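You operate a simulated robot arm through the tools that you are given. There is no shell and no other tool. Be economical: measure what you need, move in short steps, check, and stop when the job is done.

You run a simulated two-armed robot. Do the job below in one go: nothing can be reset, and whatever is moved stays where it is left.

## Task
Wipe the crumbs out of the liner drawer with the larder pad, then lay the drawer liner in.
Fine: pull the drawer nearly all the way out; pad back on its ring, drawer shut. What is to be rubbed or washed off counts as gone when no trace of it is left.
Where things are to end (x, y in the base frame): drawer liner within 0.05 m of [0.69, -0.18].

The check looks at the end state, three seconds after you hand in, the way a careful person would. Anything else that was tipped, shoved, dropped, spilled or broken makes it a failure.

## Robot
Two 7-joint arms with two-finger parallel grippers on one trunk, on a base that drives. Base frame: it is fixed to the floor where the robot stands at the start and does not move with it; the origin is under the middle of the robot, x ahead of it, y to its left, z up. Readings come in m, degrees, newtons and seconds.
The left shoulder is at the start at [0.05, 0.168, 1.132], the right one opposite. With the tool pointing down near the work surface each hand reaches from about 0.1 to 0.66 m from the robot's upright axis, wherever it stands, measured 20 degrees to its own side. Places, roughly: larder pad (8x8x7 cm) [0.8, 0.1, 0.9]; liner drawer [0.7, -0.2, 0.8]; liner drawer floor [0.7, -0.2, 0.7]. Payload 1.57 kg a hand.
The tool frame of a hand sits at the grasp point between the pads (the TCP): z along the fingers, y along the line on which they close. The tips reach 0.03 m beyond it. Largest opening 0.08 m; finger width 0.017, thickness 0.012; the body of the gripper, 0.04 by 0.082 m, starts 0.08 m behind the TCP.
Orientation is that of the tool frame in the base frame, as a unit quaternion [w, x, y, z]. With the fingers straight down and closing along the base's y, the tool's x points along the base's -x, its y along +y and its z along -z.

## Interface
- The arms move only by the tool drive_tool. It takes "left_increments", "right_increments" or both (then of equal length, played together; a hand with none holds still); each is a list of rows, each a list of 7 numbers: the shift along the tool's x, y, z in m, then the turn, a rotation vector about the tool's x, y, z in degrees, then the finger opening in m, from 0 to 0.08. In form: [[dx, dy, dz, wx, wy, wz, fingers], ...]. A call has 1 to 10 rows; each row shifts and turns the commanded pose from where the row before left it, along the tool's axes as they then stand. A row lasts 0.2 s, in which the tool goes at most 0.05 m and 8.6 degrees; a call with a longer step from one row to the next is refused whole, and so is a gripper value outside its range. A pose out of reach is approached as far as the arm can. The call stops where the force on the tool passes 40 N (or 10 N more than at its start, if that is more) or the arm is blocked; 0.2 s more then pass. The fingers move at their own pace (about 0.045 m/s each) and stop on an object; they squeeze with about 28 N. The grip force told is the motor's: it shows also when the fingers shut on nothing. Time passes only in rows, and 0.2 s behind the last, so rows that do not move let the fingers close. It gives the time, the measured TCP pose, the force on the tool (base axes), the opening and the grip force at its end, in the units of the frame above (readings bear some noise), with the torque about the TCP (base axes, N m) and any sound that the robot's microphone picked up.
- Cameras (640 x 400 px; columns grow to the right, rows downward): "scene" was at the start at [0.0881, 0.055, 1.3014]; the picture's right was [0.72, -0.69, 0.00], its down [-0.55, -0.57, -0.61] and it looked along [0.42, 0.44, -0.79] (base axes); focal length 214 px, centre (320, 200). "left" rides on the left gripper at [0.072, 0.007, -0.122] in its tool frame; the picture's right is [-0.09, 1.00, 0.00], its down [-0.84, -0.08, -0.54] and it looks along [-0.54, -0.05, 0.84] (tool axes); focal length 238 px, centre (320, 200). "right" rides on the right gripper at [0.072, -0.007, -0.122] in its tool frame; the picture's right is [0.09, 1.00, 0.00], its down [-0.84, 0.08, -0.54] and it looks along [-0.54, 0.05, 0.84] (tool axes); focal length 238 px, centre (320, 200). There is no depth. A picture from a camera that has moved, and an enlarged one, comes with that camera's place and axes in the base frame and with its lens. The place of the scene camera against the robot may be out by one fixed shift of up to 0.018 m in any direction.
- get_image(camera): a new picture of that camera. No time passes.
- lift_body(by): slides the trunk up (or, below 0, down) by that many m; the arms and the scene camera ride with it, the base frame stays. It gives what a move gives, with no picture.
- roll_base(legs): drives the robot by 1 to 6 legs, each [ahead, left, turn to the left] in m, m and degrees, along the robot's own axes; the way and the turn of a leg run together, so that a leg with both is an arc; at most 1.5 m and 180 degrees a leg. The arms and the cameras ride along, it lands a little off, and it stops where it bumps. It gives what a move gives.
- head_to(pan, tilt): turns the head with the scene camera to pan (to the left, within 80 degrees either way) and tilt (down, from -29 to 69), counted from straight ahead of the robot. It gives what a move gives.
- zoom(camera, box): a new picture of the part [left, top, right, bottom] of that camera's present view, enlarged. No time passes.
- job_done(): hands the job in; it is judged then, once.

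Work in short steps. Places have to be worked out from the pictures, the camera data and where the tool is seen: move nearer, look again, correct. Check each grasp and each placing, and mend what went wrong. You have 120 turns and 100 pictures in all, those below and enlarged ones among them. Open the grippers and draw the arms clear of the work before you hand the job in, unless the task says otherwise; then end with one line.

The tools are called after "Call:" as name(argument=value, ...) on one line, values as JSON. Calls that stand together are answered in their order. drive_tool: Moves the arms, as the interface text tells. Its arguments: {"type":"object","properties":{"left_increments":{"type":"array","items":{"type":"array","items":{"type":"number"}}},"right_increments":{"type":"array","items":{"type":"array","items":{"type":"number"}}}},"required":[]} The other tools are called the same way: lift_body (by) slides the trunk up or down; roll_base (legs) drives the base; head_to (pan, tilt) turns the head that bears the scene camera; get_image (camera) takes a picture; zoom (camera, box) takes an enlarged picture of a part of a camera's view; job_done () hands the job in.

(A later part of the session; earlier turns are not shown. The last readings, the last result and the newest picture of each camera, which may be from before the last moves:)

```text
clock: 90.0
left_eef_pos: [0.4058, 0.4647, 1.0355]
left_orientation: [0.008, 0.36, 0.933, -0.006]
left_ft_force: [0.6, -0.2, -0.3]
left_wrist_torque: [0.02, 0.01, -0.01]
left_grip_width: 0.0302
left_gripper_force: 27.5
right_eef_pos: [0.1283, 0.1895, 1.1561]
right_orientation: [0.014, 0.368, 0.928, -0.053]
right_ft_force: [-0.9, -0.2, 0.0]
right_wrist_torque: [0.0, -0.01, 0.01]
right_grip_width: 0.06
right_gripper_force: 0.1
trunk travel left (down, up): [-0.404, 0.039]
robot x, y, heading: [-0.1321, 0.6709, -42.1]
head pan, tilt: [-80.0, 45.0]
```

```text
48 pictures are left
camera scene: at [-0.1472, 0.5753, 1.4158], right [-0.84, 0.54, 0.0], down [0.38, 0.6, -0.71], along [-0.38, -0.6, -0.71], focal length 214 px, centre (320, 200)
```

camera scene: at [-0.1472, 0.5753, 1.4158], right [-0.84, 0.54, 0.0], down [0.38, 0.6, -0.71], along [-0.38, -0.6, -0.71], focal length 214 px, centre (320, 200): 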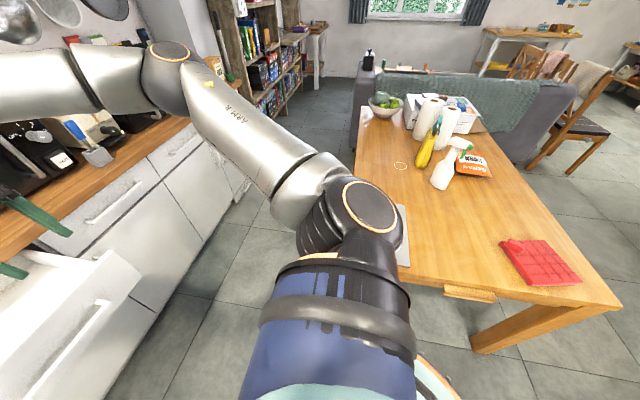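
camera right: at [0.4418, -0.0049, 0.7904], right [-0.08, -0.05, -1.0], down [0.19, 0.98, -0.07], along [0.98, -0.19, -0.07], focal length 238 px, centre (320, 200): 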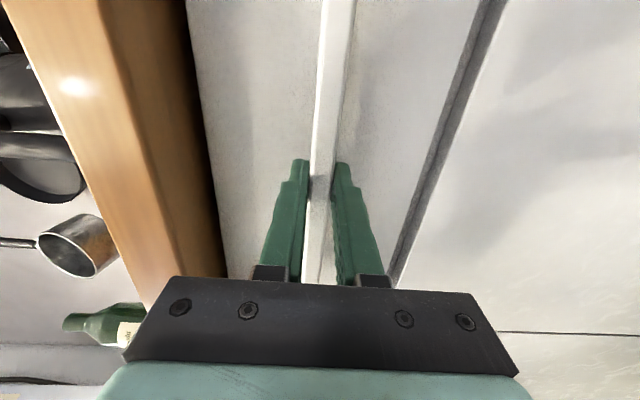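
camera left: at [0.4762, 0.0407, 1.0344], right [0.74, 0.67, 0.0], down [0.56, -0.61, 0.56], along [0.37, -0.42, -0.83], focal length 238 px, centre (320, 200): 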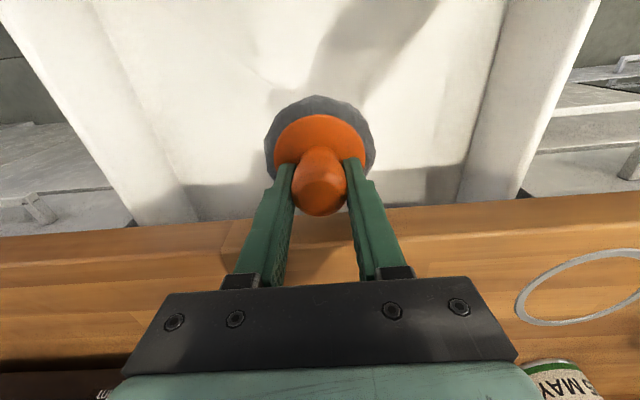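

The liner's edge shows behind the arm on the near end of the table. I turn right 90° to face the table end and look.

Call:
roll_base(legs=[[0, 0, -90]])

Call:
head_to(pan=0, tilt=50)

Call:
get_image(camera="scene")

```text
clock: 94.3
left_eef_pos: [-0.3397, 0.1367, 1.0358]
left_orientation: [0.002, 0.916, 0.401, -0.01]
left_ft_force: [0.5, -0.6, 0.0]
left_wrist_torque: [0.02, 0.04, -0.01]
left_grip_width: 0.0301
left_gripper_force: 28.5
right_eef_pos: [-0.6124, 0.416, 1.1564]
right_orientation: [-0.028, 0.919, 0.391, -0.047]
right_ft_force: [-0.2, 0.2, -0.3]
right_wrist_torque: [-0.04, -0.01, -0.03]
right_grip_width: 0.0599
right_gripper_force: 0.1
trunk travel left (down, up): [-0.404, 0.039]
robot x, y, heading: [-0.1288, 0.6715, -132.8]
head pan, tilt: [-80.0, 45.0]
```

```text
clock: 95.8
left_eef_pos: [-0.3391, 0.1362, 1.036]
left_orientation: [0.001, 0.916, 0.4, -0.01]
left_ft_force: [0.2, 1.0, 0.1]
left_wrist_torque: [-0.02, 0.01, -0.01]
left_grip_width: 0.0302
left_gripper_force: 27.4
right_eef_pos: [-0.6111, 0.4155, 1.1554]
right_orientation: [-0.029, 0.919, 0.391, -0.048]
right_ft_force: [0.3, -0.1, 0.6]
right_wrist_torque: [-0.03, 0.0, -0.02]
right_grip_width: 0.0599
right_gripper_force: 0.0
trunk travel left (down, up): [-0.404, 0.039]
robot x, y, heading: [-0.1282, 0.6668, -132.9]
head pan, tilt: [0.0, 50.0]
```

```text
47 pictures are left
camera scene: at [-0.213, 0.5853, 1.4089], right [-0.73, 0.68, 0.0], down [0.52, 0.56, -0.64], along [-0.44, -0.47, -0.77], focal length 214 px, centre (320, 200)
```

scene: 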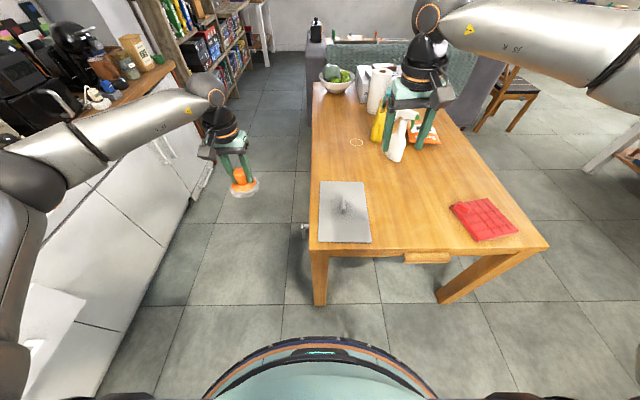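

The liner (~0.20 × 0.30 m) lies on the table end with a tab near [-0.65, 0.26]. I zoom in to see the tab.

Call:
zoom(camera="scene", box=[300, 165, 400, 255])

Call:
get_image(camera="right")

```text
4.44 times, centred on (350, 210) of scene
camera zoom: at [-0.213, 0.5853, 1.4089], right [-0.73, 0.68, 0.0], down [0.52, 0.56, -0.64], along [-0.44, -0.47, -0.77], focal length 953 px, centre (187, 156)
```

zoom: 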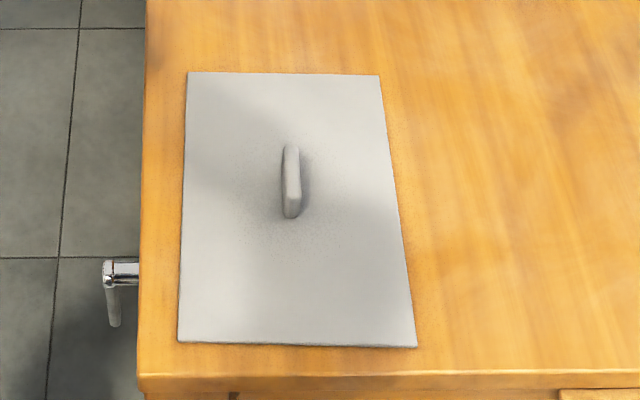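

```text
45 pictures are left
camera right: at [-0.5539, 0.4715, 1.2734], right [0.78, -0.62, -0.09], down [-0.46, -0.67, 0.59], along [-0.43, -0.41, -0.8], focal length 238 px, centre (320, 200)
```

right: 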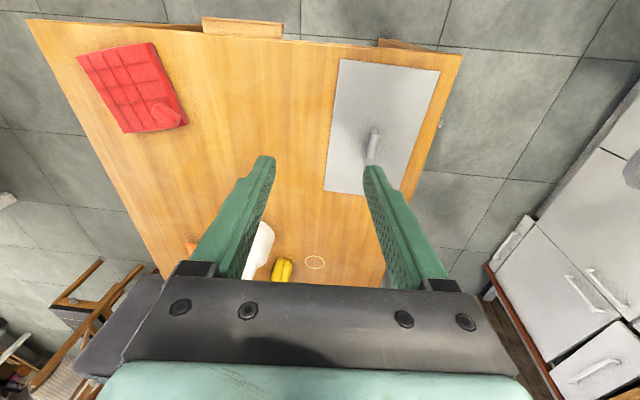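

The tab is an upright rib along the robot's forward axis, suiting the current finger direction. I level the right hand, move over the tab (~[-0.638, 0.262]) and descend partway.

Call:
drive_tool(right_increments=[[0, 0, 0, -5.3, 3.8, 0.5, 0.06], [-0.033, 0.022, 0, 0, 0, 0, 0.06], [-0.033, 0.021, 0, 0, 0, 0, 0.06], [-0.033, 0.021, 0, 0, 0, 0, 0.06], [-0.031, 0.021, 0, 0, 0, 0, 0.06], [0, 0, 0.045, 0, 0, 0, 0.06], [0, 0, 0.045, 0, 0, 0, 0.06], [0, 0, 0.045, 0, 0, 0, 0.06], [0, 0, 0.045, 0, 0, 0, 0.06]])

Call:
get_image(camera="right")

```text
clock: 97.8
left_eef_pos: [-0.34, 0.1375, 1.0358]
left_orientation: [0.001, 0.916, 0.401, -0.01]
left_ft_force: [-0.7, 0.6, -0.6]
left_wrist_torque: [0.03, 0.01, 0.0]
left_grip_width: 0.0301
left_gripper_force: 28.2
right_eef_pos: [-0.6215, 0.3048, 0.9761]
right_orientation: [0.001, 0.922, 0.387, 0.001]
right_ft_force: [0.2, 0.1, -0.4]
right_wrist_torque: [-0.01, 0.0, -0.03]
right_grip_width: 0.06
right_gripper_force: 0.2
right hand out of reach, approached as far as the arm can: row 4, 5
trunk travel left (down, up): [-0.404, 0.039]
robot x, y, heading: [-0.13, 0.6718, -133.1]
head pan, tilt: [0.0, 50.0]
```

```text
44 pictures are left
camera right: at [-0.5766, 0.3612, 1.0973], right [0.78, -0.63, 0.0], down [-0.53, -0.65, 0.54], along [-0.34, -0.42, -0.84], focal length 238 px, centre (320, 200)
```

right: 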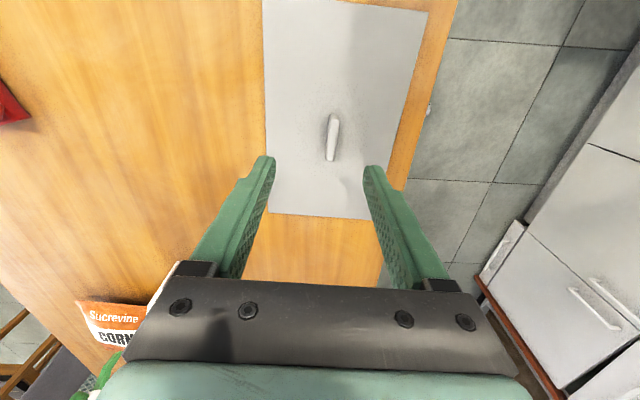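

The tab is at [-0.633, 0.265], aligned with the fingers but near the reach limit. I roll 0.08 m ahead and correct the hand.

Call:
roll_base(legs=[[0.08, 0, 0]])

Call:
drive_tool(right_increments=[[0.02, 0.01, 0, 0, 0, 0, 0.06], [0.022, 0.01, 0, 0, 0, 0, 0.06], [0, 0, 0.04, 0, 0, 0, 0.06], [0, 0, 0.04, 0, 0, 0, 0.06]])

Call:
get_image(camera="right")

```text
clock: 98.9
left_eef_pos: [-0.3957, 0.0788, 1.0348]
left_orientation: [0.001, 0.917, 0.4, -0.01]
left_ft_force: [0.0, -0.7, -0.3]
left_wrist_torque: [0.02, -0.03, -0.02]
left_grip_width: 0.0301
left_gripper_force: 27.9
right_eef_pos: [-0.6767, 0.245, 0.9757]
right_orientation: [0.003, 0.922, 0.387, 0.002]
right_ft_force: [-0.2, 0.3, 0.1]
right_wrist_torque: [0.02, -0.02, -0.04]
right_grip_width: 0.0602
right_gripper_force: 0.1
trunk travel left (down, up): [-0.404, 0.039]
robot x, y, heading: [-0.1817, 0.6111, -133.1]
head pan, tilt: [0.0, 50.0]
```

```text
clock: 99.9
left_eef_pos: [-0.3933, 0.0792, 1.0354]
left_orientation: [0.001, 0.916, 0.401, -0.009]
left_ft_force: [-0.4, -0.1, 0.0]
left_wrist_torque: [0.0, 0.02, 0.04]
left_grip_width: 0.0302
left_gripper_force: 27.9
right_eef_pos: [-0.6321, 0.2633, 0.897]
right_orientation: [0.001, 0.922, 0.388, 0.001]
right_ft_force: [0.3, -0.2, -0.1]
right_wrist_torque: [-0.02, 0.0, 0.01]
right_grip_width: 0.0601
right_gripper_force: 0.1
trunk travel left (down, up): [-0.404, 0.039]
robot x, y, heading: [-0.1847, 0.6099, -133.0]
head pan, tilt: [0.0, 50.0]
```

```text
43 pictures are left
camera right: at [-0.5875, 0.3197, 1.0185], right [0.78, -0.63, 0.0], down [-0.53, -0.65, 0.54], along [-0.34, -0.42, -0.84], focal length 238 px, centre (320, 200)
```

right: 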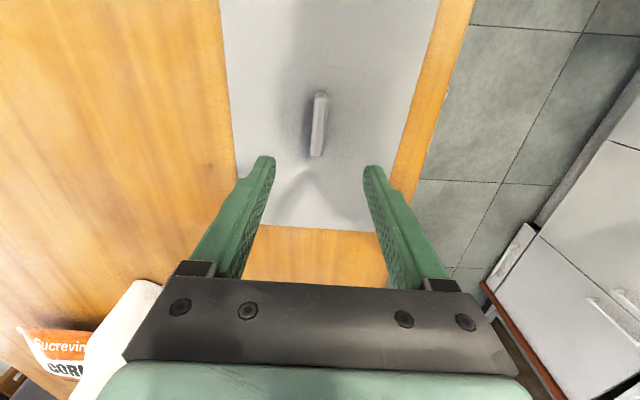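

Aligned. I descend further, with small last steps to feel the liner.

Call:
drive_tool(right_increments=[[0, 0, 0.04, 0, 0, 0, 0.06], [0, 0, 0.03, 0, 0, 0, 0.06], [0, 0, 0.01, 0, 0, 0, 0.06], [0, 0, 0.008, 0, 0, 0, 0.06]])

Call:
get_image(camera="right")

```text
clock: 100.9
left_eef_pos: [-0.3934, 0.0784, 1.035]
left_orientation: [0.001, 0.916, 0.4, -0.011]
left_ft_force: [0.0, 0.2, 0.1]
left_wrist_torque: [0.0, 0.01, -0.01]
left_grip_width: 0.0303
left_gripper_force: 27.7
right_eef_pos: [-0.6312, 0.2603, 0.8093]
right_orientation: [0.002, 0.921, 0.389, 0.001]
right_ft_force: [-0.3, 0.2, -0.5]
right_wrist_torque: [0.01, -0.01, -0.01]
right_grip_width: 0.0601
right_gripper_force: 0.0
trunk travel left (down, up): [-0.404, 0.039]
robot x, y, heading: [-0.1849, 0.6106, -132.9]
head pan, tilt: [0.0, 50.0]
```

```text
42 pictures are left
camera right: at [-0.5868, 0.3178, 0.93], right [0.78, -0.63, 0.0], down [-0.53, -0.65, 0.54], along [-0.34, -0.42, -0.84], focal length 238 px, centre (320, 200)
```

right: 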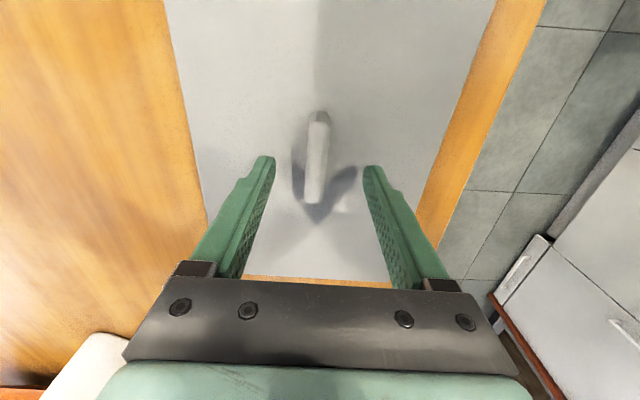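

The tab is still ~0.045 m below the TCP. I descend 0.03 m more in small steps.

Call:
drive_tool(right_increments=[[0, 0, 0.012, 0, 0, 0, 0.06], [0, 0, 0.01, 0, 0, 0, 0.06], [0, 0, 0.008, 0, 0, 0, 0.06]])

Call:
get_image(camera="right")

```text
clock: 101.7
left_eef_pos: [-0.3926, 0.0802, 1.0379]
left_orientation: [0.001, 0.916, 0.401, -0.011]
left_ft_force: [-0.1, 0.3, -1.0]
left_wrist_torque: [0.02, -0.02, 0.01]
left_grip_width: 0.0303
left_gripper_force: 28.2
right_eef_pos: [-0.6295, 0.264, 0.7849]
right_orientation: [0.004, 0.922, 0.388, -0.004]
right_ft_force: [-2.6, -2.1, 31.7]
right_wrist_torque: [0.56, 0.54, 0.02]
right_grip_width: 0.0599
right_gripper_force: 0.2
right hand out of reach, approached as far as the arm can: row 3
trunk travel left (down, up): [-0.404, 0.039]
robot x, y, heading: [-0.1884, 0.6081, -132.8]
head pan, tilt: [0.0, 50.0]
```

```text
41 pictures are left
camera right: at [-0.5845, 0.3215, 0.9059], right [0.78, -0.63, 0.0], down [-0.53, -0.65, 0.55], along [-0.34, -0.43, -0.83], focal length 238 px, centre (320, 200)
```

right: 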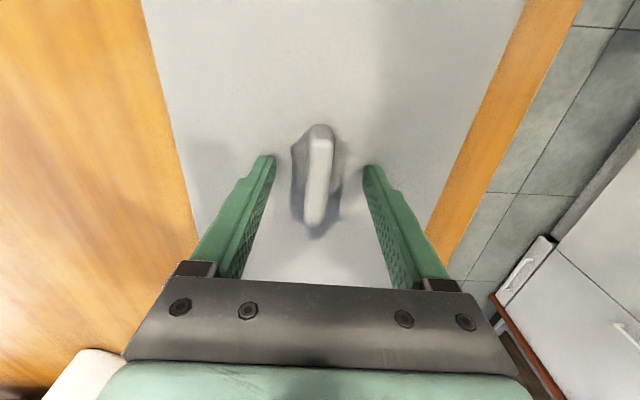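

Tips touch the liner (surface z≈0.755). I back off 4 mm, close on the tab, then lift a little and check.

Call:
drive_tool(right_increments=[[0, 0, -0.005, 0, 0, 0, 0.06], [0, 0, 0, 0, 0, 0, 0.0], [0, 0, 0, 0, 0, 0, 0.0], [0, 0, 0, 0, 0, 0, 0.0], [0, 0, 0, 0, 0, 0, 0.0], [0, 0, 0, 0, 0, 0, 0.0]])

Call:
drive_tool(right_increments=[[0, 0, -0.02, 0, 0, 0, 0.0], [0, 0, -0.03, 0, 0, 0, 0.0], [0, 0, -0.04, 0, 0, 0, 0.0], [0, 0, -0.04, 0, 0, 0, 0.0]])

Call:
get_image(camera="right")

Call:
get_image(camera="scene")

```text
clock: 103.1
left_eef_pos: [-0.3931, 0.0807, 1.0368]
left_orientation: [0.001, 0.917, 0.4, -0.011]
left_ft_force: [0.6, -0.5, -0.1]
left_wrist_torque: [-0.04, -0.02, 0.01]
left_grip_width: 0.0302
left_gripper_force: 28.5
right_eef_pos: [-0.6271, 0.2677, 0.7855]
right_orientation: [0.002, 0.922, 0.387, 0.001]
right_ft_force: [-7.2, 10.7, 20.1]
right_wrist_torque: [0.51, 0.28, -0.06]
right_grip_width: 0.0131
right_gripper_force: 27.6
trunk travel left (down, up): [-0.404, 0.039]
robot x, y, heading: [-0.1842, 0.6089, -133.0]
head pan, tilt: [0.0, 50.0]
```

```text
clock: 104.1
left_eef_pos: [-0.3927, 0.079, 1.0348]
left_orientation: [0.001, 0.916, 0.4, -0.009]
left_ft_force: [0.6, -0.8, 0.7]
left_wrist_torque: [-0.02, 0.0, -0.01]
left_grip_width: 0.0301
left_gripper_force: 28.1
right_eef_pos: [-0.6282, 0.2668, 0.9112]
right_orientation: [0.0, 0.922, 0.388, 0.001]
right_ft_force: [0.0, -0.3, -1.4]
right_wrist_torque: [0.02, 0.01, 0.01]
right_grip_width: 0.0132
right_gripper_force: 28.0
trunk travel left (down, up): [-0.404, 0.039]
robot x, y, heading: [-0.1843, 0.6117, -132.8]
head pan, tilt: [0.0, 50.0]
```

```text
40 pictures are left
camera right: at [-0.5837, 0.3229, 1.0343], right [0.78, -0.63, 0.0], down [-0.53, -0.65, 0.54], along [-0.34, -0.42, -0.84], focal length 238 px, centre (320, 200)
```

right: 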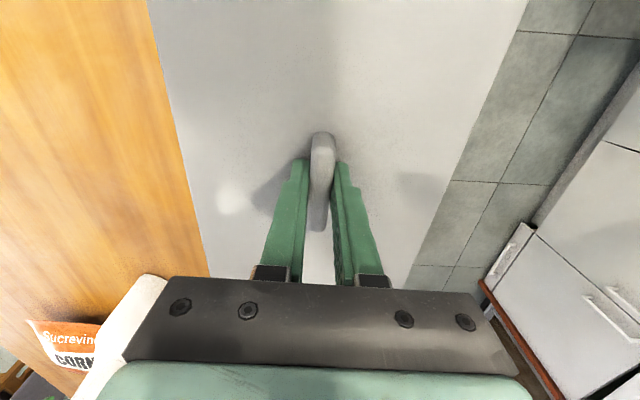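

```text
39 pictures are left
camera scene: at [-0.2673, 0.5269, 1.4088], right [-0.73, 0.68, 0.0], down [0.52, 0.56, -0.64], along [-0.44, -0.47, -0.77], focal length 214 px, centre (320, 200)
```

scene: 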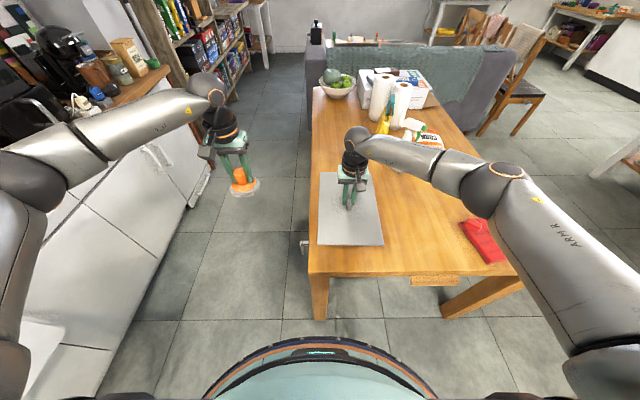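

The liner is held (0.013 m) and lifted flat. I raise it further, back off the table, and turn left 90° to face the drawer again.

Call:
drive_tool(right_increments=[[0, 0, -0.04, 0, 0, 0, 0.0], [0.02, 0, -0.04, 0, 0, 0, 0.0]])

Call:
roll_base(legs=[[-0.1, 0, 0], [0, 0, 90.3]])

Call:
head_to(pan=0, tilt=55)

Call:
get_image(camera="scene")

```text
clock: 104.7
left_eef_pos: [-0.3931, 0.0793, 1.0363]
left_orientation: [0.002, 0.917, 0.4, -0.01]
left_ft_force: [0.9, -0.7, 0.2]
left_wrist_torque: [-0.03, -0.02, 0.01]
left_grip_width: 0.0302
left_gripper_force: 27.8
right_eef_pos: [-0.6142, 0.2813, 0.9931]
right_orientation: [0.002, 0.922, 0.387, 0.001]
right_ft_force: [-0.4, 0.1, -0.5]
right_wrist_torque: [-0.01, -0.01, -0.04]
right_grip_width: 0.0132
right_gripper_force: 27.6
trunk travel left (down, up): [-0.404, 0.039]
robot x, y, heading: [-0.1844, 0.6099, -133.0]
head pan, tilt: [0.0, 50.0]
```

```text
clock: 109.6
left_eef_pos: [0.4148, 0.4703, 1.0356]
left_orientation: [0.009, 0.368, 0.93, -0.006]
left_ft_force: [0.3, 0.1, -0.3]
left_wrist_torque: [-0.01, 0.04, -0.04]
left_grip_width: 0.0302
left_gripper_force: 27.5
right_eef_pos: [0.2111, 0.2539, 0.9931]
right_orientation: [0.0, 0.382, 0.924, 0.001]
right_ft_force: [0.3, 0.3, -0.8]
right_wrist_torque: [-0.02, -0.02, 0.0]
right_grip_width: 0.0133
right_gripper_force: 27.6
trunk travel left (down, up): [-0.404, 0.039]
robot x, y, heading: [-0.1151, 0.6841, -43.2]
head pan, tilt: [0.0, 50.0]
```

```text
clock: 110.3
left_eef_pos: [0.4157, 0.4704, 1.036]
left_orientation: [0.008, 0.367, 0.93, -0.006]
left_ft_force: [-0.5, 0.1, -1.0]
left_wrist_torque: [0.0, 0.0, -0.01]
left_grip_width: 0.03
left_gripper_force: 27.9
right_eef_pos: [0.2124, 0.2532, 0.9934]
right_orientation: [0.0, 0.381, 0.925, 0.002]
right_ft_force: [0.1, -0.3, -0.1]
right_wrist_torque: [0.01, -0.01, -0.01]
right_grip_width: 0.0134
right_gripper_force: 27.7
trunk travel left (down, up): [-0.404, 0.039]
robot x, y, heading: [-0.1164, 0.6862, -43.4]
head pan, tilt: [0.0, 55.0]
```

```text
38 pictures are left
camera scene: at [-0.0375, 0.6089, 1.4024], right [-0.69, -0.73, 0.0], down [-0.6, 0.56, -0.57], along [0.42, -0.39, -0.82], focal length 214 px, centre (320, 200)
```

scene: 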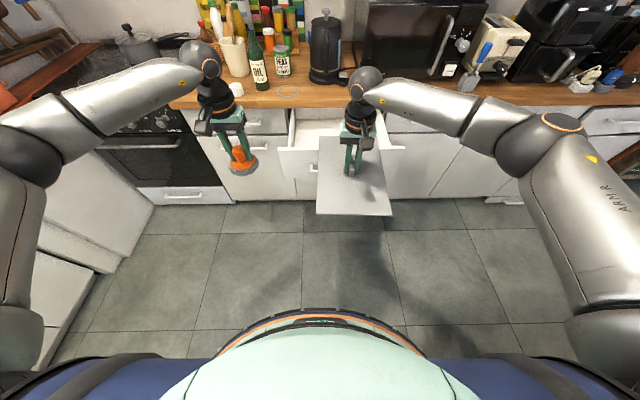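

The liner's long side must run along the drawer's width, so I rotate the right hand 90° about its vertical axis.

Call:
drive_tool(right_increments=[[0, 0, 0, 0, 0, -8.5, 0.0], [0, 0, 0, 0, 0, -8.5, 0.0], [0, 0, 0, 0, 0, -8.5, 0.0], [0, 0, 0, 0, 0, -8.5, 0.0], [0, 0, 0, 0, 0, -8.5, 0.0], [0, 0, 0, 0, 0, -8.5, 0.0], [0, 0, 0, 0, 0, -8.5, 0.0], [0, 0, 0, 0, 0, -8.5, 0.0], [0, 0, 0, 0, 0, -8.5, 0.0], [0, 0, 0, 0, 0, -8.5, 0.0]])

Call:
get_image(camera="scene")

```text
clock: 112.5
left_eef_pos: [0.4161, 0.4708, 1.0361]
left_orientation: [0.008, 0.368, 0.93, -0.006]
left_ft_force: [-0.4, -0.5, -0.5]
left_wrist_torque: [0.05, -0.04, -0.01]
left_grip_width: 0.0303
left_gripper_force: 28.3
right_eef_pos: [0.2127, 0.254, 0.9921]
right_orientation: [0.001, 0.02, 1.0, 0.002]
right_ft_force: [0.5, 0.4, -1.6]
right_wrist_torque: [0.03, 0.03, -0.01]
right_grip_width: 0.0131
right_gripper_force: 27.7
right hand out of reach, approached as far as the arm can: row 6, 7, 8, 9, 10
trunk travel left (down, up): [-0.404, 0.039]
robot x, y, heading: [-0.1154, 0.6817, -43.4]
head pan, tilt: [0.0, 55.0]
```

```text
37 pictures are left
camera scene: at [-0.0375, 0.6089, 1.4023], right [-0.69, -0.73, 0.0], down [-0.6, 0.56, -0.57], along [0.42, -0.39, -0.82], focal length 214 px, centre (320, 200)
```

scene: 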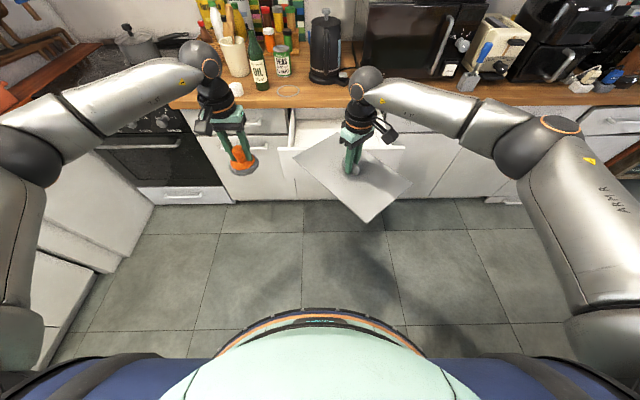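

That direction hits a wrist limit at ~43°; I rotate the other way instead.

Call:
drive_tool(right_increments=[[0, 0, 0, 0, 0, 8.5, 0.0], [0, 0, 0, 0, 0, 8.5, 0.0], [0, 0, 0, 0, 0, 8.5, 0.0], [0, 0, 0, 0, 0, 8.5, 0.0], [0, 0, 0, 0, 0, 8.5, 0.0], [0, 0, 0, 0, 0, 8.5, 0.0], [0, 0, 0, 0, 0, 8.5, 0.0], [0, 0, 0, 0, 0, 8.5, 0.0], [0, 0, 0, 0, 0, 8.5, 0.0], [0, 0, 0, 0, 0, 8.5, 0.0]])

Call:
drive_tool(right_increments=[[0, 0, 0, 0, 0, 8.5, 0.0], [0, 0, 0, 0, 0, 8.5, 0.0], [0, 0, 0, 0, 0, 8.5, 0.0], [0, 0, 0, 0, 0, 8.5, 0.0], [0, 0, 0, 0, 0, 8.5, 0.0]])

Call:
get_image(camera="scene")

```text
clock: 114.7
left_eef_pos: [0.4156, 0.4714, 1.0352]
left_orientation: [0.008, 0.368, 0.93, -0.005]
left_ft_force: [0.6, 0.3, 0.0]
left_wrist_torque: [-0.03, 0.02, -0.01]
left_grip_width: 0.0304
left_gripper_force: 27.8
right_eef_pos: [0.2121, 0.2541, 0.9921]
right_orientation: [-0.001, 0.691, 0.722, 0.003]
right_ft_force: [0.0, -0.5, -2.0]
right_wrist_torque: [0.0, -0.03, -0.01]
right_grip_width: 0.0132
right_gripper_force: 27.5
trunk travel left (down, up): [-0.404, 0.039]
robot x, y, heading: [-0.1155, 0.6867, -43.5]
head pan, tilt: [0.0, 55.0]
```

```text
clock: 115.9
left_eef_pos: [0.4154, 0.4705, 1.0357]
left_orientation: [0.008, 0.368, 0.93, -0.006]
left_ft_force: [-0.2, -0.5, -0.8]
left_wrist_torque: [0.02, 0.01, -0.01]
left_grip_width: 0.0303
left_gripper_force: 27.8
right_eef_pos: [0.2119, 0.2528, 0.9922]
right_orientation: [0.0, 0.906, 0.423, 0.003]
right_ft_force: [-0.6, -0.2, -0.9]
right_wrist_torque: [0.0, 0.0, 0.01]
right_grip_width: 0.0132
right_gripper_force: 28.4
trunk travel left (down, up): [-0.404, 0.039]
robot x, y, heading: [-0.117, 0.6838, -43.6]
head pan, tilt: [0.0, 55.0]
```

```text
36 pictures are left
camera scene: at [-0.0375, 0.6089, 1.4023], right [-0.69, -0.73, 0.0], down [-0.6, 0.56, -0.57], along [0.42, -0.39, -0.82], focal length 214 px, centre (320, 200)
```

scene: 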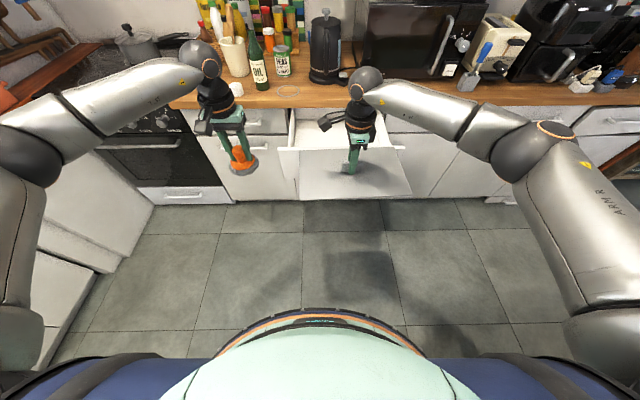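

The liner's long side now runs along the drawer width. I drive 0.30 m ahead to bring it over the drawer and check.

Call:
roll_base(legs=[[0.3, 0, 0.9]])

Call:
get_image(camera="scene")

Call:
get_image(camera="right")

```text
clock: 117.9
left_eef_pos: [0.6346, 0.2781, 1.0353]
left_orientation: [0.008, 0.361, 0.933, -0.006]
left_ft_force: [-0.6, -0.8, -0.5]
left_wrist_torque: [0.0, 0.01, 0.03]
left_grip_width: 0.0302
left_gripper_force: 28.3
right_eef_pos: [0.4345, 0.0582, 0.9919]
right_orientation: [-0.002, 0.902, 0.432, 0.002]
right_ft_force: [0.2, 0.0, -0.6]
right_wrist_torque: [0.0, 0.04, -0.02]
right_grip_width: 0.0135
right_gripper_force: 28.1
trunk travel left (down, up): [-0.404, 0.039]
robot x, y, heading: [0.1005, 0.4846, -42.4]
head pan, tilt: [0.0, 55.0]
```

```text
35 pictures are left
camera scene: at [0.1793, 0.4096, 1.4023], right [-0.68, -0.74, 0.0], down [-0.6, 0.55, -0.57], along [0.42, -0.39, -0.82], focal length 214 px, centre (320, 200)
```

scene: 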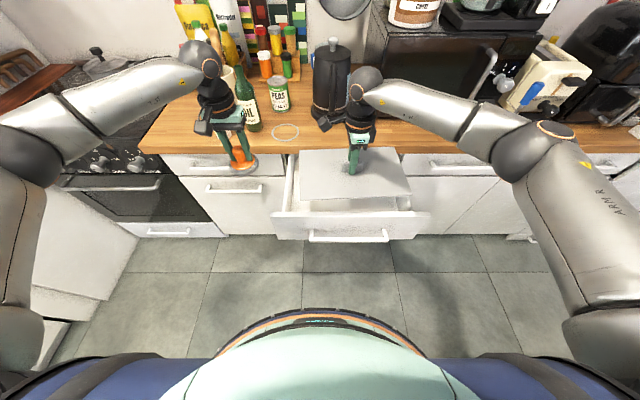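

```text
34 pictures are left
camera right: at [0.4741, 0.1184, 1.1144], right [0.83, -0.55, 0.0], down [-0.47, -0.7, 0.54], along [-0.3, -0.45, -0.84], focal length 238 px, centre (320, 200)
```

right: 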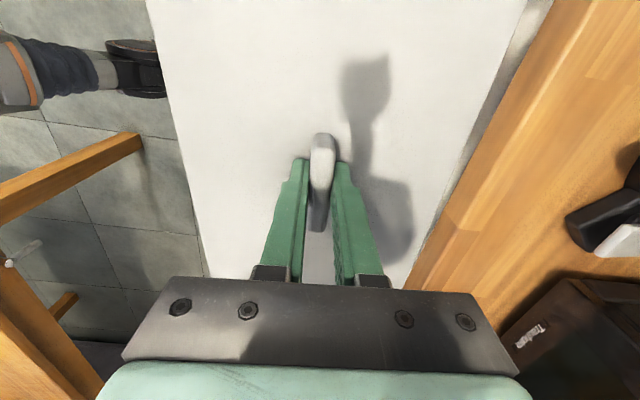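

The liner is 0.045 m short of the drawer target and ~4° off. I correct both and lower to just above the drawer rim.

Call:
drive_tool(right_increments=[[0, 0, 0, 0, 0, 3.8, 0.0], [0, 0.025, 0, 0, 0, 0, 0.0], [0, 0.02, 0, 0, 0, 0, 0.0], [0, 0, 0.04, 0, 0, 0, 0.0], [0, 0, 0.03, 0, 0, 0, 0.0]])

Call:
zoom(camera="scene", box=[250, 110, 450, 250])

```text
clock: 119.1
left_eef_pos: [0.6339, 0.2794, 1.0357]
left_orientation: [0.008, 0.361, 0.933, -0.006]
left_ft_force: [0.3, 0.4, -0.4]
left_wrist_torque: [0.04, -0.02, -0.01]
left_grip_width: 0.0302
left_gripper_force: 27.5
right_eef_pos: [0.4683, 0.0292, 0.9218]
right_orientation: [-0.002, 0.916, 0.401, 0.003]
right_ft_force: [-1.3, 0.0, -1.0]
right_wrist_torque: [-0.01, 0.02, 0.03]
right_grip_width: 0.0134
right_gripper_force: 28.0
trunk travel left (down, up): [-0.404, 0.039]
robot x, y, heading: [0.1005, 0.4859, -42.6]
head pan, tilt: [0.0, 55.0]
```

```text
2.86 times, centred on (350, 180) of scene
camera zoom: at [0.1789, 0.41, 1.4024], right [-0.68, -0.74, 0.0], down [-0.6, 0.55, -0.57], along [0.42, -0.39, -0.82], focal length 613 px, centre (234, 257)
```

zoom: 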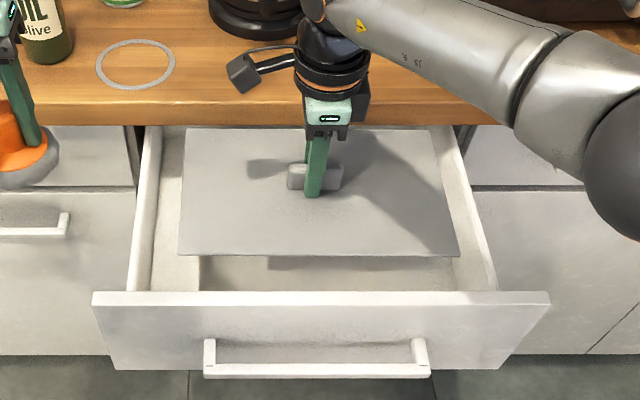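

The liner's front edge has only ~1 cm margin to the front panel; I shift 12 mm deeper and lower it into the drawer.

Call:
drive_tool(right_increments=[[0, 0.012, 0, 0, 0, 0, 0.0], [0, 0, 0.03, 0, 0, 0, 0.0], [0, 0, 0.03, 0, 0, 0, 0.0], [0, 0, 0.03, 0, 0, 0, 0.0]])

Call:
zoom(camera="scene", box=[250, 110, 450, 250])

```text
clock: 120.1
left_eef_pos: [0.6329, 0.2782, 1.0368]
left_orientation: [0.008, 0.362, 0.932, -0.006]
left_ft_force: [0.5, 0.2, -0.6]
left_wrist_torque: [0.0, -0.02, -0.01]
left_grip_width: 0.0299
left_gripper_force: 28.0
right_eef_pos: [0.4654, 0.0297, 0.8358]
right_orientation: [0.0, 0.916, 0.401, 0.003]
right_ft_force: [-0.6, -0.1, -1.3]
right_wrist_torque: [-0.01, -0.02, 0.01]
right_grip_width: 0.0132
right_gripper_force: 28.1
right hand out of reach, approached as far as the arm can: row 4
trunk travel left (down, up): [-0.404, 0.039]
robot x, y, heading: [0.0969, 0.4811, -42.6]
head pan, tilt: [0.0, 55.0]
```

```text
2.86 times, centred on (350, 180) of scene
camera zoom: at [0.1785, 0.4095, 1.4024], right [-0.68, -0.74, 0.0], down [-0.6, 0.55, -0.57], along [0.42, -0.39, -0.82], focal length 613 px, centre (234, 257)
```

zoom: 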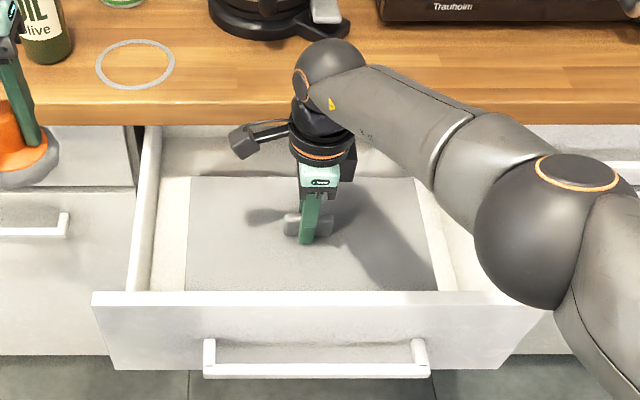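

The arm is at its downward limit and the elbow sits over the drawer's front corner. I raise the liner, shift the base 0.15 m right while re-centring the liner, so the elbow stays outside the drawer.

Call:
drive_tool(right_increments=[[0, 0, -0.04, 0, 0, 0, 0.0], [0, 0, -0.04, 0, 0, 0, 0.0], [0, 0, -0.04, 0, 0, 0, 0.0], [0, 0, -0.03, 0, 0, 0, 0.0]])

Call:
roll_base(legs=[[0, -0.15, 0]])

Call:
drive_tool(right_increments=[[0.04, 0, 0, 0, 0, 0, 0.0], [0.04, 0, 0, 0, 0, 0, 0.0], [0.04, 0, 0, 0, 0, 0, 0.0], [0.03, 0, 0, 0, 0, 0, 0.0], [0, 0, 0, 0, 0, 0, 0.0]])

Call:
get_image(camera="scene")

```text
clock: 121.1
left_eef_pos: [0.6341, 0.2789, 1.0364]
left_orientation: [0.008, 0.361, 0.933, -0.006]
left_ft_force: [-0.3, -0.3, 0.3]
left_wrist_torque: [0.0, -0.01, -0.03]
left_grip_width: 0.0304
left_gripper_force: 28.5
right_eef_pos: [0.4666, 0.0266, 0.9863]
right_orientation: [-0.001, 0.916, 0.401, 0.002]
right_ft_force: [0.3, 0.2, -1.2]
right_wrist_torque: [0.03, 0.0, -0.01]
right_grip_width: 0.0134
right_gripper_force: 27.7
trunk travel left (down, up): [-0.404, 0.039]
robot x, y, heading: [0.0991, 0.4845, -42.3]
head pan, tilt: [0.0, 55.0]
```

```text
clock: 123.1
left_eef_pos: [0.5333, 0.1701, 1.0359]
left_orientation: [0.009, 0.361, 0.932, -0.006]
left_ft_force: [-0.3, -0.8, -0.4]
left_wrist_torque: [0.02, -0.01, -0.01]
left_grip_width: 0.0301
left_gripper_force: 27.9
right_eef_pos: [0.3674, -0.0822, 0.9867]
right_orientation: [-0.002, 0.916, 0.402, 0.003]
right_ft_force: [-0.2, -0.9, -1.4]
right_wrist_torque: [0.02, -0.02, 0.05]
right_grip_width: 0.0132
right_gripper_force: 28.3
trunk travel left (down, up): [-0.404, 0.039]
robot x, y, heading: [0.0008, 0.3758, -42.2]
head pan, tilt: [0.0, 55.0]
```

```text
clock: 124.3
left_eef_pos: [0.5336, 0.1682, 1.0353]
left_orientation: [0.008, 0.361, 0.932, -0.006]
left_ft_force: [0.0, 0.0, -0.7]
left_wrist_torque: [0.01, -0.02, 0.02]
left_grip_width: 0.0299
left_gripper_force: 27.8
right_eef_pos: [0.4421, 0.0259, 0.9833]
right_orientation: [-0.001, 0.916, 0.402, 0.002]
right_ft_force: [-0.1, 0.2, -0.7]
right_wrist_torque: [0.03, -0.01, 0.0]
right_grip_width: 0.0133
right_gripper_force: 28.0
right hand out of reach, approached as far as the arm can: row 3, 4
trunk travel left (down, up): [-0.404, 0.039]
robot x, y, heading: [0.0001, 0.3752, -42.4]
head pan, tilt: [0.0, 55.0]
```

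```text
31 pictures are left
camera scene: at [0.0784, 0.3, 1.4023], right [-0.67, -0.74, 0.0], down [-0.6, 0.55, -0.57], along [0.42, -0.39, -0.82], focal length 214 px, centre (320, 200)
```

scene: 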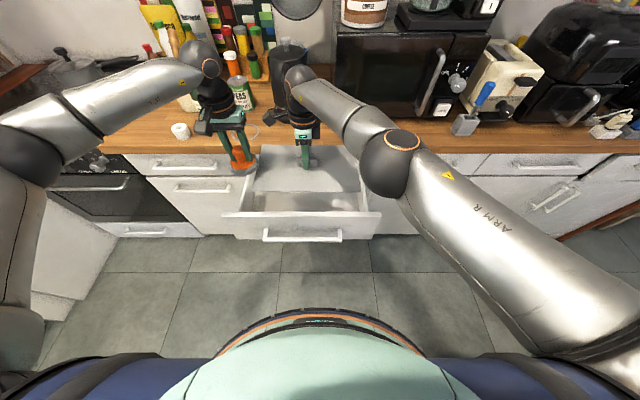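

The elbow is now outside, but the pad is too near the liner's left end. I move the left hand away, then lower the trunk a little and re-centre the liner.

Call:
drive_tool(left_increments=[[0, 0.02, -0.02, 0, 0, 0, 0.0], [0.02, 0.04, 0, 0, 0, 0, 0.0], [0.02, 0.04, 0, 0, 0, 0, 0.0], [0.02, 0.04, 0, 0, 0, 0, 0.0]])

Call:
lift_body(by=-0.06)

Call:
drive_tool(right_increments=[[0.017, 0.014, 0, 0, 0, 0, 0.0], [0, 0.015, 0, 0, 0, 0, 0.0], [0, 0, 0, 0, 0, 0, 0.0]])

Call:
get_image(camera="scene")

```text
clock: 125.3
left_eef_pos: [0.5838, 0.314, 1.056]
left_orientation: [0.008, 0.361, 0.932, -0.007]
left_ft_force: [-0.2, -0.5, -0.4]
left_wrist_torque: [-0.02, 0.06, 0.0]
left_grip_width: 0.0302
left_gripper_force: 28.0
right_eef_pos: [0.4419, 0.0266, 0.9836]
right_orientation: [0.0, 0.916, 0.402, 0.001]
right_ft_force: [0.5, -0.1, -1.0]
right_wrist_torque: [-0.01, 0.03, -0.02]
right_grip_width: 0.0134
right_gripper_force: 27.7
trunk travel left (down, up): [-0.404, 0.039]
robot x, y, heading: [-0.0017, 0.3749, -42.5]
head pan, tilt: [0.0, 55.0]
```

```text
clock: 126.3
left_eef_pos: [0.5839, 0.3129, 0.9967]
left_orientation: [0.008, 0.36, 0.933, -0.007]
left_ft_force: [0.5, 0.4, -0.5]
left_wrist_torque: [0.0, 0.04, 0.02]
left_grip_width: 0.0301
left_gripper_force: 28.1
right_eef_pos: [0.4408, 0.0271, 0.9229]
right_orientation: [0.0, 0.916, 0.402, 0.002]
right_ft_force: [0.7, 0.4, -1.8]
right_wrist_torque: [0.0, -0.03, 0.02]
right_grip_width: 0.0134
right_gripper_force: 28.0
trunk travel left (down, up): [-0.344, 0.099]
robot x, y, heading: [-0.0018, 0.3768, -42.0]
head pan, tilt: [0.0, 55.0]
```

```text
clock: 127.1
left_eef_pos: [0.5837, 0.3135, 0.9964]
left_orientation: [0.008, 0.36, 0.933, -0.006]
left_ft_force: [0.7, 0.1, -0.5]
left_wrist_torque: [0.02, 0.01, 0.01]
left_grip_width: 0.0301
left_gripper_force: 28.2
right_eef_pos: [0.4403, 0.023, 0.9246]
right_orientation: [0.001, 0.916, 0.402, 0.003]
right_ft_force: [-0.1, -0.3, -0.8]
right_wrist_torque: [0.02, 0.02, -0.03]
right_grip_width: 0.0135
right_gripper_force: 28.0
right hand out of reach, approached as far as the arm can: row 1, 2
trunk travel left (down, up): [-0.344, 0.099]
robot x, y, heading: [-0.0009, 0.3756, -42.4]
head pan, tilt: [0.0, 55.0]
```

```text
30 pictures are left
camera scene: at [0.0788, 0.3007, 1.3423], right [-0.67, -0.74, 0.0], down [-0.6, 0.55, -0.57], along [0.42, -0.39, -0.82], focal length 214 px, centre (320, 200)
```

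scene: 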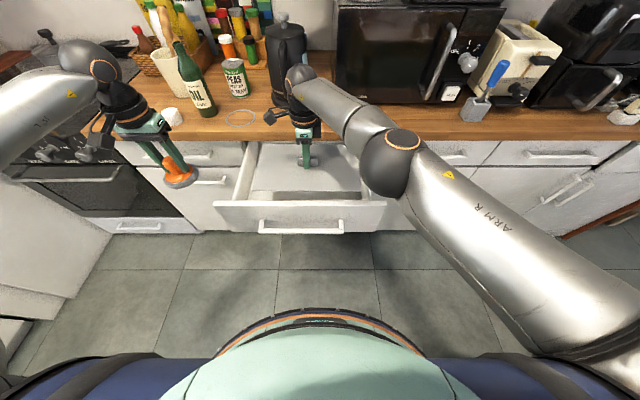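

The reach to its own left side is limiting. I return the base 0.13 m left (where N/T were reachable), now with the trunk lower, and re-centre the liner.

Call:
roll_base(legs=[[0.02, 0.13, 0]])

Call:
drive_tool(right_increments=[[-0.04, 0, 0, 0, 0, 0, 0.0], [-0.04, 0, 0, 0, 0, 0, 0.0], [-0.03, 0.006, 0, 0, 0, 0, 0.0], [0, 0.006, 0, 0, 0, 0, 0.0], [0, 0, 0, 0, 0, 0, 0.0]])

Call:
get_image(camera="scene")

```text
clock: 128.9
left_eef_pos: [0.6863, 0.3953, 0.9962]
left_orientation: [0.008, 0.361, 0.932, -0.006]
left_ft_force: [0.0, 0.3, -0.7]
left_wrist_torque: [-0.01, -0.01, -0.02]
left_grip_width: 0.0301
left_gripper_force: 28.1
right_eef_pos: [0.5444, 0.1045, 0.925]
right_orientation: [0.0, 0.916, 0.401, 0.004]
right_ft_force: [0.8, -0.3, -1.4]
right_wrist_torque: [0.01, -0.05, 0.0]
right_grip_width: 0.0134
right_gripper_force: 28.5
trunk travel left (down, up): [-0.344, 0.099]
robot x, y, heading: [0.1023, 0.457, -42.7]
head pan, tilt: [0.0, 55.0]
```

```text
clock: 130.1
left_eef_pos: [0.6855, 0.395, 0.9956]
left_orientation: [0.008, 0.361, 0.932, -0.006]
left_ft_force: [-1.2, 0.1, -1.6]
left_wrist_torque: [0.02, 0.0, 0.0]
left_grip_width: 0.0299
left_gripper_force: 27.8
right_eef_pos: [0.4766, 0.0159, 0.9262]
right_orientation: [-0.002, 0.916, 0.402, 0.003]
right_ft_force: [-0.3, -0.1, -1.5]
right_wrist_torque: [0.01, -0.02, 0.01]
right_grip_width: 0.0133
right_gripper_force: 27.5
trunk travel left (down, up): [-0.344, 0.099]
robot x, y, heading: [0.1027, 0.4587, -42.7]
head pan, tilt: [0.0, 55.0]
```

```text
29 pictures are left
camera scene: at [0.181, 0.3827, 1.3424], right [-0.68, -0.74, 0.0], down [-0.6, 0.55, -0.57], along [0.42, -0.39, -0.82], focal length 214 px, centre (320, 200)
```

scene: 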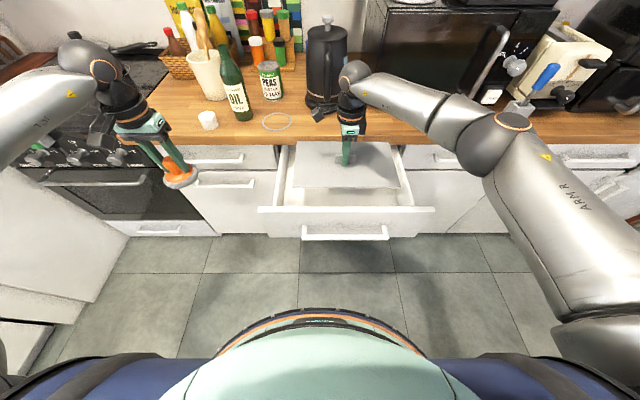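

Now reachable: N≈0.340, T≈0.334, and the elbow is clear to the right. I lower the liner into the drawer.

Call:
drive_tool(right_increments=[[0, 0, 0.03, 0, 0, 0, 0.0], [0, 0, 0.03, 0, 0, 0, 0.0], [0, 0, 0.03, 0, 0, 0, 0.0], [0, 0, 0.03, 0, 0, 0, 0.0], [0, 0, 0, 0, 0, 0, 0.0]])

Call:
get_image(camera="scene")

```text
clock: 131.3
left_eef_pos: [0.685, 0.3944, 0.9962]
left_orientation: [0.008, 0.36, 0.933, -0.006]
left_ft_force: [0.3, 0.0, -0.3]
left_wrist_torque: [-0.01, -0.01, 0.0]
left_grip_width: 0.0301
left_gripper_force: 28.2
right_eef_pos: [0.4772, 0.0154, 0.8059]
right_orientation: [-0.001, 0.916, 0.401, 0.003]
right_ft_force: [0.4, -0.1, -1.2]
right_wrist_torque: [-0.03, -0.02, -0.01]
right_grip_width: 0.0133
right_gripper_force: 27.7
trunk travel left (down, up): [-0.344, 0.099]
robot x, y, heading: [0.1022, 0.4568, -42.7]
head pan, tilt: [0.0, 55.0]
```

```text
28 pictures are left
camera scene: at [0.181, 0.3827, 1.3424], right [-0.68, -0.74, 0.0], down [-0.6, 0.55, -0.57], along [0.42, -0.39, -0.82], focal length 214 px, centre (320, 200)
```

scene: 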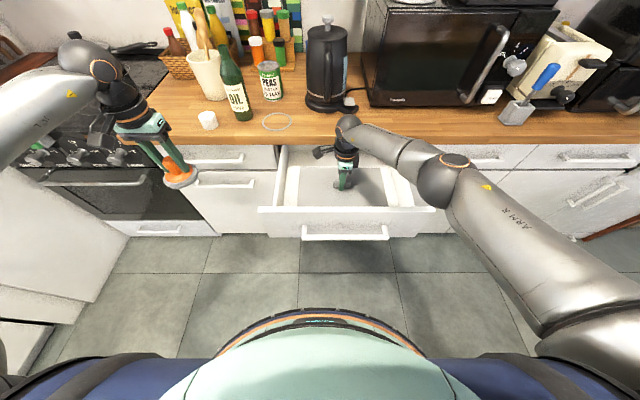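

The liner is inside the rim. I lower in small steps, watching force, and check the elbow's clearance.

Call:
drive_tool(right_increments=[[0, 0, 0.015, 0, 0, 0, 0.0], [0, 0, 0.015, 0, 0, 0, 0.0], [0, 0, 0, 0, 0, 0, 0.0]])

Call:
zoom(camera="scene", box=[250, 120, 470, 250])

```text
clock: 132.1
left_eef_pos: [0.6869, 0.3954, 0.995]
left_orientation: [0.008, 0.361, 0.932, -0.007]
left_ft_force: [0.2, -0.6, -0.5]
left_wrist_torque: [0.04, -0.01, -0.04]
left_grip_width: 0.0301
left_gripper_force: 27.8
right_eef_pos: [0.478, 0.0153, 0.775]
right_orientation: [0.0, 0.916, 0.401, 0.003]
right_ft_force: [0.2, 0.3, -1.8]
right_wrist_torque: [-0.02, 0.01, -0.02]
right_grip_width: 0.0133
right_gripper_force: 28.1
trunk travel left (down, up): [-0.344, 0.099]
robot x, y, heading: [0.101, 0.456, -42.7]
head pan, tilt: [0.0, 55.0]
```

```text
2.91 times, centred on (360, 185) of scene
camera zoom: at [0.181, 0.3826, 1.3423], right [-0.68, -0.74, 0.0], down [-0.6, 0.55, -0.57], along [0.42, -0.39, -0.82], focal length 624 px, centre (204, 244)
```

zoom: 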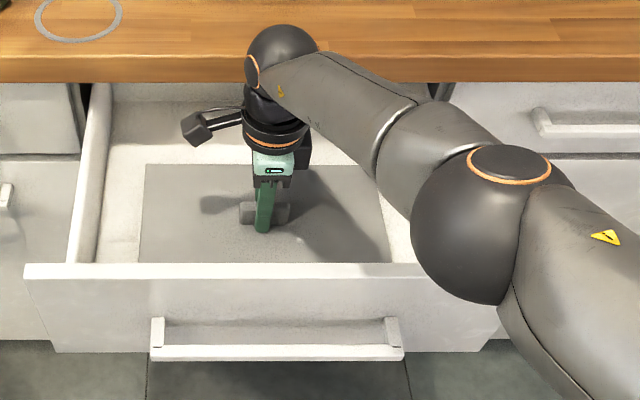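

The elbow is close to the drawer's corner, so I lower only 15 mm more and check before releasing.

Call:
drive_tool(right_increments=[[0, 0, 0.008, 0, 0, 0, 0.0], [0, 0, 0.008, 0, 0, 0, 0.0], [0, 0, 0, 0, 0, 0, 0.0]])

Call:
get_image(camera="right")

```text
clock: 132.9
left_eef_pos: [0.6849, 0.3965, 0.9984]
left_orientation: [0.009, 0.361, 0.932, -0.007]
left_ft_force: [0.3, 0.3, -0.6]
left_wrist_torque: [0.0, 0.01, -0.01]
left_grip_width: 0.0299
left_gripper_force: 28.2
right_eef_pos: [0.4742, 0.0192, 0.7652]
right_orientation: [0.004, 0.916, 0.401, 0.005]
right_ft_force: [1.0, -1.0, 32.7]
right_wrist_torque: [0.26, 0.6, 0.01]
right_grip_width: 0.0133
right_gripper_force: 28.1
right hand out of reach, approached as far as the arm can: row 1
trunk travel left (down, up): [-0.344, 0.099]
robot x, y, heading: [0.1042, 0.4593, -42.6]
head pan, tilt: [0.0, 55.0]
```

```text
26 pictures are left
camera right: at [0.5158, 0.0764, 0.8873], right [0.79, -0.61, 0.01], down [-0.52, -0.67, 0.54], along [-0.32, -0.43, -0.84], focal length 238 px, centre (320, 200)
```

right: 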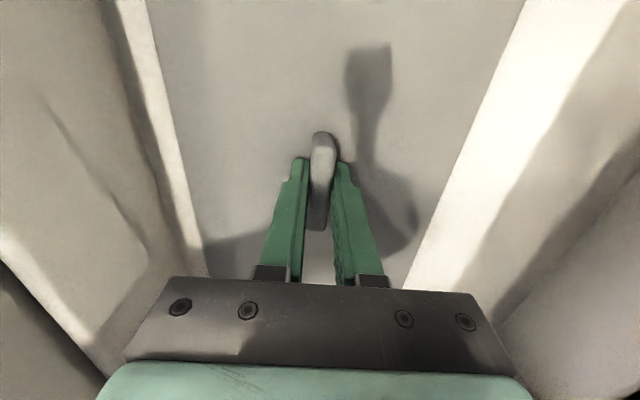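

Contact (33 N) with the liner on the drawer floor, lying between both walls. I relieve the load slightly, open the fingers, and rise straight up.

Call:
drive_tool(right_increments=[[0, 0, -0.003, 0, 0, 0, 0.0], [0, 0, 0, 0, 0, 0, 0.05], [0, 0, 0, 0, 0, 0, 0.05], [0, 0, 0, 0, 0, 0, 0.05], [0, 0, -0.03, 0, 0, 0, 0.05], [0, 0, -0.04, 0, 0, 0, 0.05], [0, 0, -0.04, 0, 0, 0, 0.05], [0, 0, -0.04, 0, 0, 0, 0.05]])

Call:
get_image(camera="right")

Call:
zoom(camera="scene", box=[250, 120, 470, 250])

```text
clock: 134.7
left_eef_pos: [0.6854, 0.3946, 0.9966]
left_orientation: [0.009, 0.362, 0.932, -0.006]
left_ft_force: [0.4, 0.6, 0.1]
left_wrist_torque: [-0.02, -0.02, 0.0]
left_grip_width: 0.0301
left_gripper_force: 28.3
right_eef_pos: [0.4734, 0.0159, 0.9104]
right_orientation: [0.0, 0.916, 0.402, 0.003]
right_ft_force: [-0.2, -0.8, 0.0]
right_wrist_torque: [-0.02, 0.02, 0.01]
right_grip_width: 0.0499
right_gripper_force: 0.0
trunk travel left (down, up): [-0.344, 0.099]
robot x, y, heading: [0.1008, 0.4578, -42.5]
head pan, tilt: [0.0, 55.0]
```

```text
25 pictures are left
camera right: at [0.5169, 0.0739, 1.033], right [0.79, -0.61, 0.0], down [-0.51, -0.67, 0.54], along [-0.32, -0.43, -0.84], focal length 238 px, centre (320, 200)
```

right: 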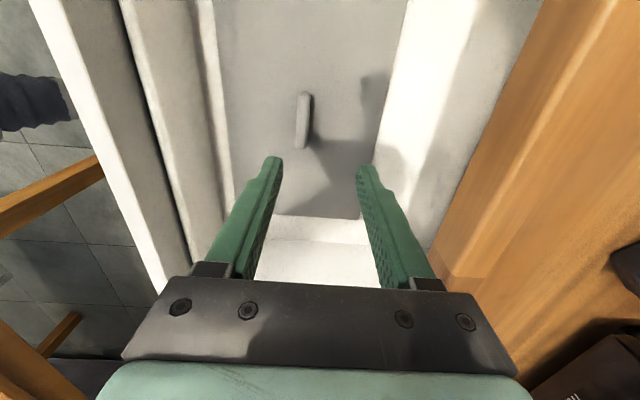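

```text
2.91 times, centred on (360, 185) of scene
camera zoom: at [0.1809, 0.383, 1.3423], right [-0.68, -0.74, 0.0], down [-0.6, 0.55, -0.57], along [0.42, -0.39, -0.82], focal length 624 px, centre (204, 244)
```

zoom: 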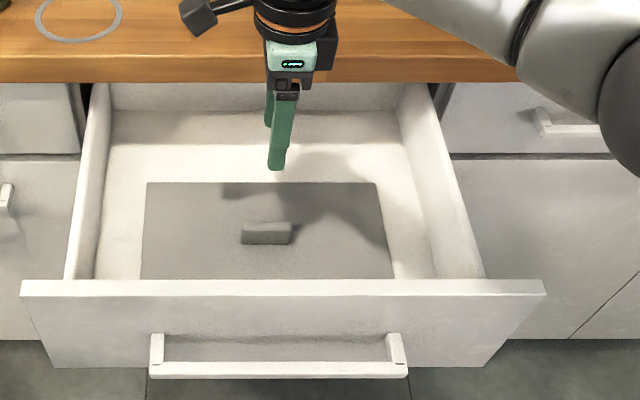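

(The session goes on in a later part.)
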